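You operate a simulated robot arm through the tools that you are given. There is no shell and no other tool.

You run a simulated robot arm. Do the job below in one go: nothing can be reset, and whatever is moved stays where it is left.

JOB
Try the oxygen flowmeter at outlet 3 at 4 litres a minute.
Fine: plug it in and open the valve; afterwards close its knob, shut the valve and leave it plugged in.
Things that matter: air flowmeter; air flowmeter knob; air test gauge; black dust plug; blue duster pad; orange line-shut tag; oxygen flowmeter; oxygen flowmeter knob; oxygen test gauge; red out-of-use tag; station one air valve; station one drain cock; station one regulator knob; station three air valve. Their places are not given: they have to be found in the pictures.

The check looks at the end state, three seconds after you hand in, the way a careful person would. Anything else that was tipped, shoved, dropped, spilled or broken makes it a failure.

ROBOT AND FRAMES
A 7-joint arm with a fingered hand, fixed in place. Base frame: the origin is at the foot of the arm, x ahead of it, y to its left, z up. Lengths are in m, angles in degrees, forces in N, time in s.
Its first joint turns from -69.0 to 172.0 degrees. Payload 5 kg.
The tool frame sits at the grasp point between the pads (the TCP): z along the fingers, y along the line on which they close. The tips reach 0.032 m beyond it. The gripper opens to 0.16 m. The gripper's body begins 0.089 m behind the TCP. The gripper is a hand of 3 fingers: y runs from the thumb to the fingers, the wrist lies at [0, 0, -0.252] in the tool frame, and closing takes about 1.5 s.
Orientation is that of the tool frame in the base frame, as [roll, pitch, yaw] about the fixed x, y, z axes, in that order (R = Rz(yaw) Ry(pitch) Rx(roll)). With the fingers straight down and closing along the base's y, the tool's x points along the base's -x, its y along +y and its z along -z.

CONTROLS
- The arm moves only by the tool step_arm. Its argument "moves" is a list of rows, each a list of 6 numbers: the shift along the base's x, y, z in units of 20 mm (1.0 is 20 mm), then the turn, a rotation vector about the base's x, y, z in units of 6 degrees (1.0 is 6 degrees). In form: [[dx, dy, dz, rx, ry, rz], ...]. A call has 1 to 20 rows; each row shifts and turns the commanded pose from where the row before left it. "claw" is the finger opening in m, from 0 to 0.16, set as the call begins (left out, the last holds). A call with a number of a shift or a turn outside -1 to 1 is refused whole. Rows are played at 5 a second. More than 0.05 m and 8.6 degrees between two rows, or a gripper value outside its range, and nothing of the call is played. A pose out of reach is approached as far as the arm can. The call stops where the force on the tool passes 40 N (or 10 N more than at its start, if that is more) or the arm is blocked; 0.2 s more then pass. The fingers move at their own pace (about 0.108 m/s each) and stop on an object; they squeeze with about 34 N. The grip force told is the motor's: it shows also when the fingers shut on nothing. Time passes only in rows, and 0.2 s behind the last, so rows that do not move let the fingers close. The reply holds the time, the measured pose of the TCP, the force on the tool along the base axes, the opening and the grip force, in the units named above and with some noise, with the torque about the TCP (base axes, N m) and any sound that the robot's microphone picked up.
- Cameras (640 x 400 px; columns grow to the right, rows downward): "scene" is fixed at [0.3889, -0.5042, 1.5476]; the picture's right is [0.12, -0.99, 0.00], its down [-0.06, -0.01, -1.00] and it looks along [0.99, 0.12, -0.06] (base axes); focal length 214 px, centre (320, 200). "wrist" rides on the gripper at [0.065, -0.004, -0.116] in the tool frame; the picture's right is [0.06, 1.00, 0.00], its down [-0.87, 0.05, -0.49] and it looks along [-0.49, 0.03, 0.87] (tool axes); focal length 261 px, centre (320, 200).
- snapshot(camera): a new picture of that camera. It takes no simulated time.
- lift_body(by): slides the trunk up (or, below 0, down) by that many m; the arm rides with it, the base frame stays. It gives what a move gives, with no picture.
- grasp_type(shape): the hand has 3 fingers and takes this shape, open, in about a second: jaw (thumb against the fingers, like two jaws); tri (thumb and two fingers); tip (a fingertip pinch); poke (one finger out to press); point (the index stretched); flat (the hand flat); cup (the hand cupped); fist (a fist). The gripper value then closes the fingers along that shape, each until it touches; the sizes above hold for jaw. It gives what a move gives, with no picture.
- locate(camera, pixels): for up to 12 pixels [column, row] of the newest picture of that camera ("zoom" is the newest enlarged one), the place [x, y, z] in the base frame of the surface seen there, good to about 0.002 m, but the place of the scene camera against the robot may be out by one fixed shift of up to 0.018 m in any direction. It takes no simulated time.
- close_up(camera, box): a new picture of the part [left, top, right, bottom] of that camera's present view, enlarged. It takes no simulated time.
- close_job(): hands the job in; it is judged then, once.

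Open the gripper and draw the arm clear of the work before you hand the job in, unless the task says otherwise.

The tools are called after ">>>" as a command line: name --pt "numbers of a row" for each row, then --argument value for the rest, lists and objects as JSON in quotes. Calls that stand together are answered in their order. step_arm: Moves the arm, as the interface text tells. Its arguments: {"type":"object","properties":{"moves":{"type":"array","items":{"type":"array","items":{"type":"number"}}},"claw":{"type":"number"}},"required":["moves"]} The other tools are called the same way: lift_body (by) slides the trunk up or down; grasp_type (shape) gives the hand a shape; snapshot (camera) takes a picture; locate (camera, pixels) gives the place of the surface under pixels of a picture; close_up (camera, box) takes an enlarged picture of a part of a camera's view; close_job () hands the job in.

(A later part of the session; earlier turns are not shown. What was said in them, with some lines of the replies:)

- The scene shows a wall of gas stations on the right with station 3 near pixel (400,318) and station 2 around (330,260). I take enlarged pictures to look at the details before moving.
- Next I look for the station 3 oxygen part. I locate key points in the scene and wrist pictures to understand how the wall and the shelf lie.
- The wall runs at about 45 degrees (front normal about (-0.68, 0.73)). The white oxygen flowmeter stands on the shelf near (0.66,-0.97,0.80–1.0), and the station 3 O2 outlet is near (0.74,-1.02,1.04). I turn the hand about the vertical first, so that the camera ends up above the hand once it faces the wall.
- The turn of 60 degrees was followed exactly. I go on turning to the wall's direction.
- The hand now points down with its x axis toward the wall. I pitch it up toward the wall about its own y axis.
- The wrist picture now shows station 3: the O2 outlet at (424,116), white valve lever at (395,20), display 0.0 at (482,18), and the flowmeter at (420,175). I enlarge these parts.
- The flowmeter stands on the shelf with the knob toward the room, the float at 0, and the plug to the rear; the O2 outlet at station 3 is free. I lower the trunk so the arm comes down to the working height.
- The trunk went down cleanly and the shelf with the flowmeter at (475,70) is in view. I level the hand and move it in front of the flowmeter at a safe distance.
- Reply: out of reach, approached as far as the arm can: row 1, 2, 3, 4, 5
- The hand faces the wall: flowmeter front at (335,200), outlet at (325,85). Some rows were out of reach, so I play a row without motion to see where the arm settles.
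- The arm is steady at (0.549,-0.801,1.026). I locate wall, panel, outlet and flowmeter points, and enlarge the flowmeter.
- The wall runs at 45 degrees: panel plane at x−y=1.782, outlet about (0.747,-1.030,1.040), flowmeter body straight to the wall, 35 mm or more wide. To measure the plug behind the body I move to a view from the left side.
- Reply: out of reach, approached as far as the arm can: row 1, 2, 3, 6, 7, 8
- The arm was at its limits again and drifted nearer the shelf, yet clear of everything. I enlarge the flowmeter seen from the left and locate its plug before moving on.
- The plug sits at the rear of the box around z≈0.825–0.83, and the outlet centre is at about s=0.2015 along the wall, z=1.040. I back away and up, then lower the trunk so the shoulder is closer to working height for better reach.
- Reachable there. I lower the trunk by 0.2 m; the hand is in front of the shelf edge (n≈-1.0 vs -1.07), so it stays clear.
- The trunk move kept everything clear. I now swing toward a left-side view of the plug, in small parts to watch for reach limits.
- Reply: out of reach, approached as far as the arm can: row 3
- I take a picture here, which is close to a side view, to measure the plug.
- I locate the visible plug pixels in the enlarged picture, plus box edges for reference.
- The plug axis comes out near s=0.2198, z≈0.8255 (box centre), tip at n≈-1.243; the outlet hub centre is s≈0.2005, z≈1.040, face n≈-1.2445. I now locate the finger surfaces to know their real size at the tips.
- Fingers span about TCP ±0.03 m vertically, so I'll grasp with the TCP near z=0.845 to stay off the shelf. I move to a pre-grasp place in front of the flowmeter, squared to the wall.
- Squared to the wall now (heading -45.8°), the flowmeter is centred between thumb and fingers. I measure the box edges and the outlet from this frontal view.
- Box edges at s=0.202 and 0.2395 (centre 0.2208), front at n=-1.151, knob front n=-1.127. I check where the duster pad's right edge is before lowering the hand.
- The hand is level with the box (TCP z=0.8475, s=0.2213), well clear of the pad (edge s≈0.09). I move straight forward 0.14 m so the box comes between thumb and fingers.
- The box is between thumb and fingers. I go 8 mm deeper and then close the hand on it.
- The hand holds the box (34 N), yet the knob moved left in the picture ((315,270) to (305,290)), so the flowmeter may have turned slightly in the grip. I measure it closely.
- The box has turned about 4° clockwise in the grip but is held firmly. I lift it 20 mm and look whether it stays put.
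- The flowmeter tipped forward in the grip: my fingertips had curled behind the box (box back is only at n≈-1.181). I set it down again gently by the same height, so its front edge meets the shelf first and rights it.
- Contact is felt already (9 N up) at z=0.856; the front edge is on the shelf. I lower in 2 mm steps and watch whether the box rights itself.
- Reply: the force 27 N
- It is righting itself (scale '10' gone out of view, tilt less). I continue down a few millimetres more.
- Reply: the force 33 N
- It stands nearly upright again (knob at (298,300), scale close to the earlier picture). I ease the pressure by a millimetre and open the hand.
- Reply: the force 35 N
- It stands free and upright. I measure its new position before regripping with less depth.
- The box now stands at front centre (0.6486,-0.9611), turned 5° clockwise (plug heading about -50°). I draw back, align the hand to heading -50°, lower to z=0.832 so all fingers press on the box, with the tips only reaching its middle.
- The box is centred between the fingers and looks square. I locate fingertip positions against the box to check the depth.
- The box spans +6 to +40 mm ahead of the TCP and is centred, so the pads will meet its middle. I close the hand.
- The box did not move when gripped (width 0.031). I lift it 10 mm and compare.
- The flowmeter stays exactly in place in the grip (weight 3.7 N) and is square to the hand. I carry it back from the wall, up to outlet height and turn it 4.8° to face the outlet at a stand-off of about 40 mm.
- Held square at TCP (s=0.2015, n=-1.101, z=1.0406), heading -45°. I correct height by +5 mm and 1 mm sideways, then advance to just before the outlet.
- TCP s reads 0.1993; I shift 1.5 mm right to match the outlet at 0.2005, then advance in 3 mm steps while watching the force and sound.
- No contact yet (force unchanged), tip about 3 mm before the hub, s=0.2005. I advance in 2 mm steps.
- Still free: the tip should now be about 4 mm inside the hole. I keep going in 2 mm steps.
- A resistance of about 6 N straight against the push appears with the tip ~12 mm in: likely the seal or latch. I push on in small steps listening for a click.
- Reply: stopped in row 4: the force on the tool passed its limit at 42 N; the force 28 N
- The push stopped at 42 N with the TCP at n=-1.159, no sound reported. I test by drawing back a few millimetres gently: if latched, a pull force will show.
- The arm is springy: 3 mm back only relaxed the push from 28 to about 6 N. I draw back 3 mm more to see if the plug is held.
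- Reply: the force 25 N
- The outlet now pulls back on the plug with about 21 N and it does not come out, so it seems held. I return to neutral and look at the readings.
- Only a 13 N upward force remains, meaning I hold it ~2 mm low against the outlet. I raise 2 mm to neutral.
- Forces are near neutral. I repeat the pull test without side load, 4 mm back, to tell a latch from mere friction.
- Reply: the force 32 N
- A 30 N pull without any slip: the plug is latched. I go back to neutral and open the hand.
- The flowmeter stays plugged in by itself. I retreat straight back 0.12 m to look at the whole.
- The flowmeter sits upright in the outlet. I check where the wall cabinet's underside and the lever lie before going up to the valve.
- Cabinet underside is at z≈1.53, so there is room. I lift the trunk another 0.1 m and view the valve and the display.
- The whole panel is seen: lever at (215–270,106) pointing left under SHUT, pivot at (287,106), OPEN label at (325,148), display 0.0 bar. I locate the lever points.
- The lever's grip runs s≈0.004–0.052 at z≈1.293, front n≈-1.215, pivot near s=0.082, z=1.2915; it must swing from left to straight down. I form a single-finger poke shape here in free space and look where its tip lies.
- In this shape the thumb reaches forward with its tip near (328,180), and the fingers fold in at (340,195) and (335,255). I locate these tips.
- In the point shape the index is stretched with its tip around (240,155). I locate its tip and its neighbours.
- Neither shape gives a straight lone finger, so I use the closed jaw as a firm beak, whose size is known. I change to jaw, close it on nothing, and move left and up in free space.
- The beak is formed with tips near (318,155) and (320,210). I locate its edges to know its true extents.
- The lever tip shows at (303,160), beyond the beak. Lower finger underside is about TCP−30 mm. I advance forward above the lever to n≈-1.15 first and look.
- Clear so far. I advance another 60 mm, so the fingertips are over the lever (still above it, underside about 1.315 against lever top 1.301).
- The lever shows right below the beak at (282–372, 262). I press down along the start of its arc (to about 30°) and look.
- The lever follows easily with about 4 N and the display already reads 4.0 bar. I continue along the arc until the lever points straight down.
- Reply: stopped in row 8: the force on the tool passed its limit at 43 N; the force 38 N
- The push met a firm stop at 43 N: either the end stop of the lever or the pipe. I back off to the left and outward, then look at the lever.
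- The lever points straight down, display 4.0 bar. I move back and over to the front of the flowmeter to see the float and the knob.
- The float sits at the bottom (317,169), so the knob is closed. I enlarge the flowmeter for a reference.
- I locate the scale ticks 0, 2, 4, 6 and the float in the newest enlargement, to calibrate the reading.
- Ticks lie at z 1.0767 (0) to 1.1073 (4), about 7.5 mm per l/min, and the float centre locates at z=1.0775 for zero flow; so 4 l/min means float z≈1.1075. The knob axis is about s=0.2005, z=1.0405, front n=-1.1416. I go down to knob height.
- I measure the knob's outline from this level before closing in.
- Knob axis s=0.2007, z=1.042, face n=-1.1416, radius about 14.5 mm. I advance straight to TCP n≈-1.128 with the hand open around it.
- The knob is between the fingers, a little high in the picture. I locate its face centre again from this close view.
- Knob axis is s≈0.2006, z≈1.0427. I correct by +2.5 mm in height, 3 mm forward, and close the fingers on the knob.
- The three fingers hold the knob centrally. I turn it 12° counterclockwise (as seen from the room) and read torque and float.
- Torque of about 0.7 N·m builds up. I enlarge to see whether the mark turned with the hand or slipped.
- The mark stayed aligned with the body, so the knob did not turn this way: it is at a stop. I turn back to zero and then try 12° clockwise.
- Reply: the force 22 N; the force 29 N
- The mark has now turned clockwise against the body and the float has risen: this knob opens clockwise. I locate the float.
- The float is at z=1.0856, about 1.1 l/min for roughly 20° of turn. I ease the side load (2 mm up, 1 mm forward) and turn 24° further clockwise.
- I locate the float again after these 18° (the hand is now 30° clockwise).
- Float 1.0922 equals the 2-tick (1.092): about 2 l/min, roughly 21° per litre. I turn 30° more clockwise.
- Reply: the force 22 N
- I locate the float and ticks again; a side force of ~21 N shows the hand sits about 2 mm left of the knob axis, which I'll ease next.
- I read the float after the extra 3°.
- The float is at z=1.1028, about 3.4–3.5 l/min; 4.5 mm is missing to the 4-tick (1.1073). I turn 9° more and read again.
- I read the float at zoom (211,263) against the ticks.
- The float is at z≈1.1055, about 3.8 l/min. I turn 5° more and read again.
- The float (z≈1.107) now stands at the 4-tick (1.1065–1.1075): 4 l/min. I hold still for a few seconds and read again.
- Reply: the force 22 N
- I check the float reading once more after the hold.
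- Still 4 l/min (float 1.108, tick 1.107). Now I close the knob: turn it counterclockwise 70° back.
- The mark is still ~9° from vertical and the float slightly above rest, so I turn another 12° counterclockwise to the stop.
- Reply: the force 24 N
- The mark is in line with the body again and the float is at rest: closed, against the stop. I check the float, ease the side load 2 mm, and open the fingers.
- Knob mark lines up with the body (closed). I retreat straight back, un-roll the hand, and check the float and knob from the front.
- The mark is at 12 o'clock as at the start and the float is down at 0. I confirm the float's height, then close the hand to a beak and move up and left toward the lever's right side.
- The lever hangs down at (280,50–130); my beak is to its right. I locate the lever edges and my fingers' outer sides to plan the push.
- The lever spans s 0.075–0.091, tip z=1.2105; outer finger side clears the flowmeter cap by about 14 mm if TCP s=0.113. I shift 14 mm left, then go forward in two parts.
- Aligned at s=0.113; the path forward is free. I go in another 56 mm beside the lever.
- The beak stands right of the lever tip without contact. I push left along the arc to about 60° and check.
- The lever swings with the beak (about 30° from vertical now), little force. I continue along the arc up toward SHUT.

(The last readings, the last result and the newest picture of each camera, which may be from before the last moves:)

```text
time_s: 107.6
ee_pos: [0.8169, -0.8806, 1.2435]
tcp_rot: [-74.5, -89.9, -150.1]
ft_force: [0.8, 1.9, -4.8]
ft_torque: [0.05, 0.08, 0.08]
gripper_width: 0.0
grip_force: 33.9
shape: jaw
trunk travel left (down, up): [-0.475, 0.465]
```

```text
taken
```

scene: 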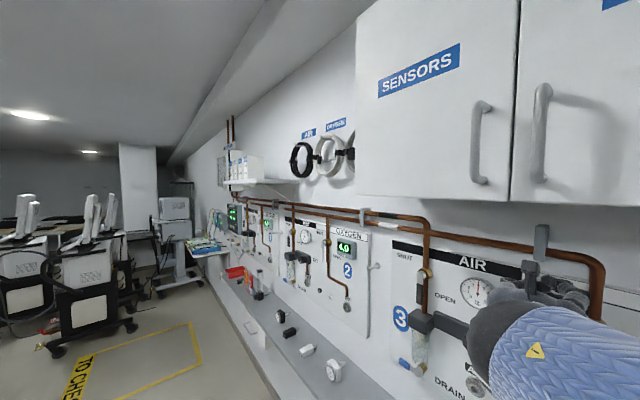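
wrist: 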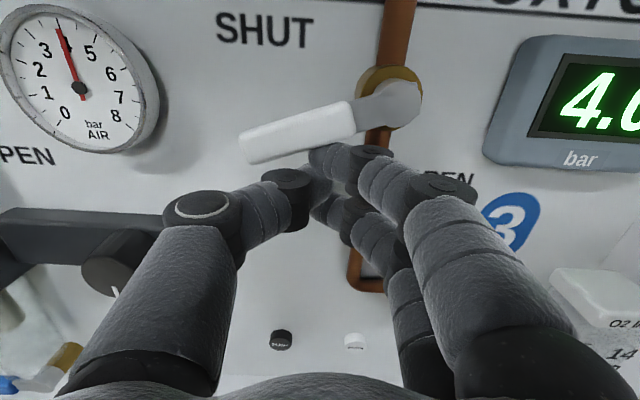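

The lever is about 15° short of horizontal. I push up the rest of the way, in small rows.

>>> step_arm --pt "0.07 0.07 0.25 0 0 0" --pt "0.07 0.07 0.25 0 0 0" --pt "0.03 0.03 0.25 0 0 0" --pt "0 0 0.15 0 0 0" --pt "0 0 0 0 0 0"

>>> snapshot --camera "wrist"

```text
time_s: 108.8
ee_pos: [0.8224, -0.8796, 1.2594]
tcp_rot: [-179.3, -89.8, -45.3]
ft_force: [-3.9, 7.6, -21.7]
ft_torque: [0.25, -0.08, -0.1]
gripper_width: 0.0002
grip_force: 33.9
shape: jaw
trunk travel left (down, up): [-0.475, 0.465]
```

```text
taken
```

wrist: 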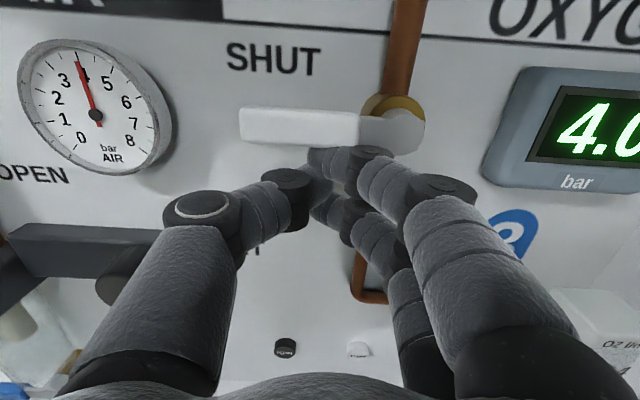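

The lever is horizontal under SHUT and at its stop (22 N). I lower the beak 12 mm, withdraw straight back and look.

>>> step_arm --pt "0 0 -0.3 0 0 0" --pt "0 0 -0.4 0 0 0" --pt "-0.6 0.6 -0.1 0 0 0" --pt "-0.7071 0.7071 0 0 0 0" --pt "-0.7071 0.7071 0 0 0 0" --pt "-0.7071 0.7071 0 0 0 0" --pt "-0.7071 0.7071 0 0 0 0" --pt "-0.7071 0.7071 0 0 0 0" --pt "-0.7071 0.7071 0 0 0 0" --pt "-0.7071 0.7071 0 0 0 0" --pt "0 0 0 0 0 0"

>>> snapshot --camera "wrist"

```text
time_s: 111.2
ee_pos: [0.7116, -0.7682, 1.2458]
tcp_rot: [91.6, -90.0, 43.8]
ft_force: [0.8, 0.0, -0.2]
ft_torque: [-0.01, 0.02, 0.03]
gripper_width: 0.0
grip_force: 33.8
shape: jaw
trunk travel left (down, up): [-0.475, 0.465]
```

```text
taken
```

wrist: 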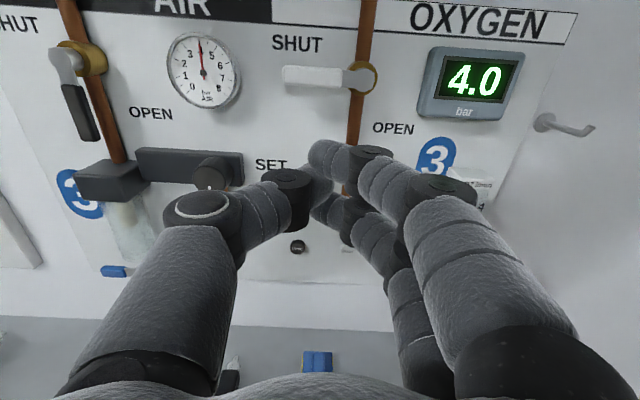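

The lever is back under SHUT; the display still shows 4.0 (gas trapped between shut valve and closed knob). I measure the lever's angle against its starting pose.

>>> locate --camera "wrist" --pixels '[[286, 75], [300, 76], [320, 78], [335, 79], [350, 80], [360, 78]]'

>>> close_up --camera "wrist" --box '[250, 30, 410, 130]'

```text
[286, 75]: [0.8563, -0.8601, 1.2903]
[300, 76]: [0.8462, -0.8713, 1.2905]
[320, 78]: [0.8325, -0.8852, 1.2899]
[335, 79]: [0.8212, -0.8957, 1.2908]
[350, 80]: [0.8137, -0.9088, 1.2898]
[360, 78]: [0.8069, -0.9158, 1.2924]
```

```text
4.00 times, centred on (330, 80) of wrist
```

zoom: 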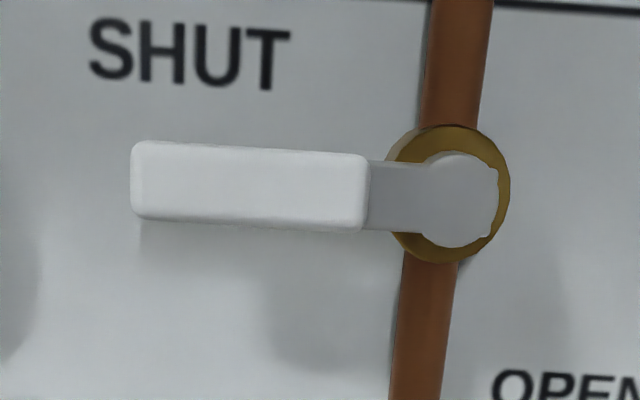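

The lever is level (z 1.290 at tip and pivot), fully SHUT. I move right and back to inspect the flowmeter once more, opening the hand on the way.

>>> step_arm --pt "-0.6 0.6 0 0 0 0" --pt "-0.6 0.6 0 0 0 0" --pt "-0.6 0.6 0 0 0 0" --pt "-0.7 -0.7 -0.7 0 0 0" --pt "-0.7 -0.7 -0.7 0 0 0" --pt "-0.7 -0.7 -0.7 0 0 0" --pt "-0.7 -0.7 -0.7 0 0 0" --pt "-0.7 -0.7 -0.7 0 0 0" --pt "-0.7 -0.7 -0.7 0 0 0" --pt "-0.7 -0.7 -0.7 0 0 0" --pt "0 0 0 0 0 0" --claw 0.1

>>> snapshot --camera "wrist"

>>> close_up --camera "wrist" --box '[270, 20, 370, 200]'

```text
time_s: 113.6
ee_pos: [0.5775, -0.8295, 1.1484]
tcp_rot: [-69.9, -89.9, -154.7]
ft_force: [0.0, 0.9, -0.1]
ft_torque: [0.0, 0.0, 0.0]
gripper_width: 0.0995
grip_force: 0.0
shape: jaw
trunk travel left (down, up): [-0.475, 0.465]
```

```text
taken
```

wrist: 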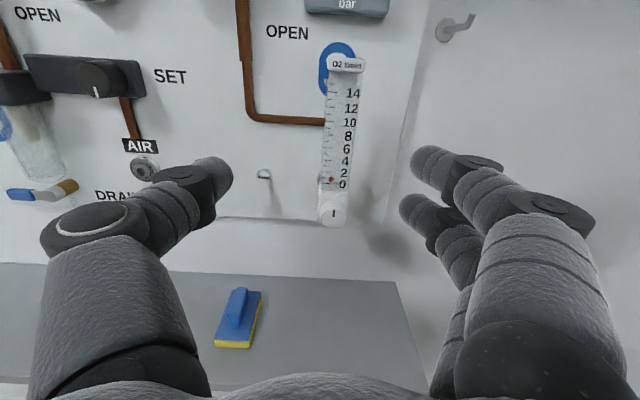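

```text
2.22 times, centred on (320, 110) of wrist
```

zoom: 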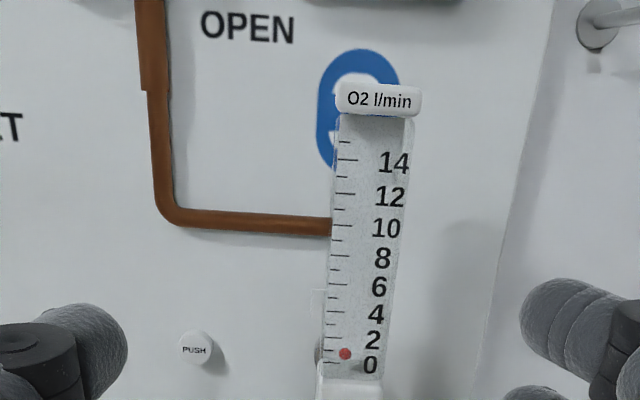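

The flowmeter is plugged in upright, knob closed, float at 0, valve shut, pad untouched. I draw the arm a bit further back and take final views.

>>> step_arm --pt "-0.5 0.5 0 0 0 0" --pt "-0.5 0.5 0 0 0 0" --pt "-0.5 0.5 0 0 0 0" --pt "0 0 0 0 0 0"

>>> snapshot --camera "wrist"

>>> snapshot --camera "scene"

```text
time_s: 114.6
ee_pos: [0.5464, -0.7996, 1.1486]
tcp_rot: [-93.8, -90.0, -130.9]
ft_force: [0.7, -0.8, 0.1]
ft_torque: [-0.01, 0.01, 0.01]
gripper_width: 0.0997
grip_force: 0.1
shape: jaw
trunk travel left (down, up): [-0.475, 0.465]
```

```text
taken
```

wrist: 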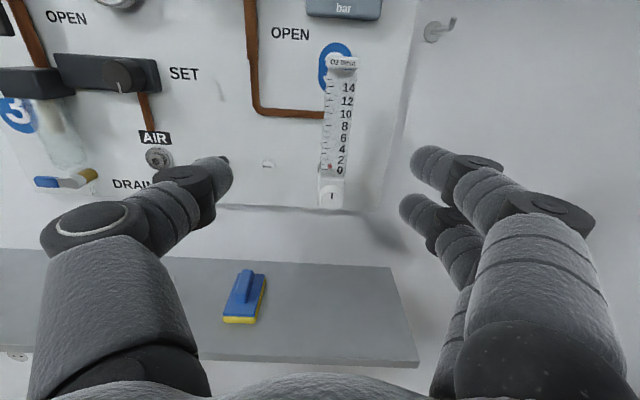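

```text
taken
```

scene: 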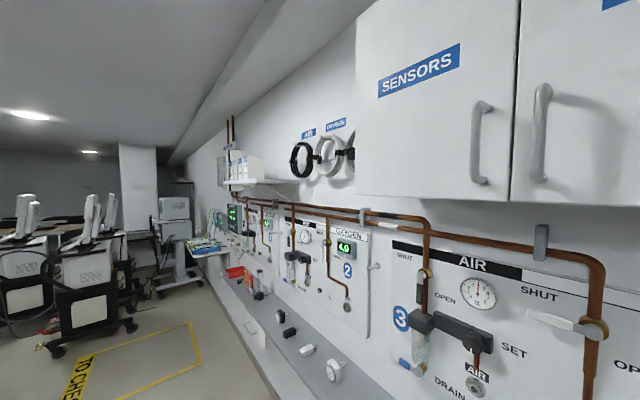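

The scene shows the lever under SHUT at (560,322) as at the start. All other items are in place, the hand is open and clear, and the flowmeter is plugged in with its knob closed. I hand the job in.

>>> close_job

```text
The job is handed in.
```

The oxygen flowmeter was tried at outlet 3 at 4 litres a minute and is left plugged in. Its knob is closed and the valve is shut.

- **Plugging in:** the flowmeter latched into the oxygen outlet at station 3 and held against a 30 N pull. My first grip let it tip while I lifted it. I set it back on the shelf and gripped it again before carrying it over.
- **Trial:** with the valve open the display read 4.0 bar. The knob opens clockwise; I turned it until the float stood at the 4 mark and held it there for about 2.5 seconds.
- **Shutting down:** the knob is back at its stop with the float at 0, and the valve lever is level under SHUT. The display still read 4.0 bar afterwards, which I take to be gas trapped between the shut valve and the closed knob.

No other item looked disturbed in the last pictures, and the hand is open and clear of the work.
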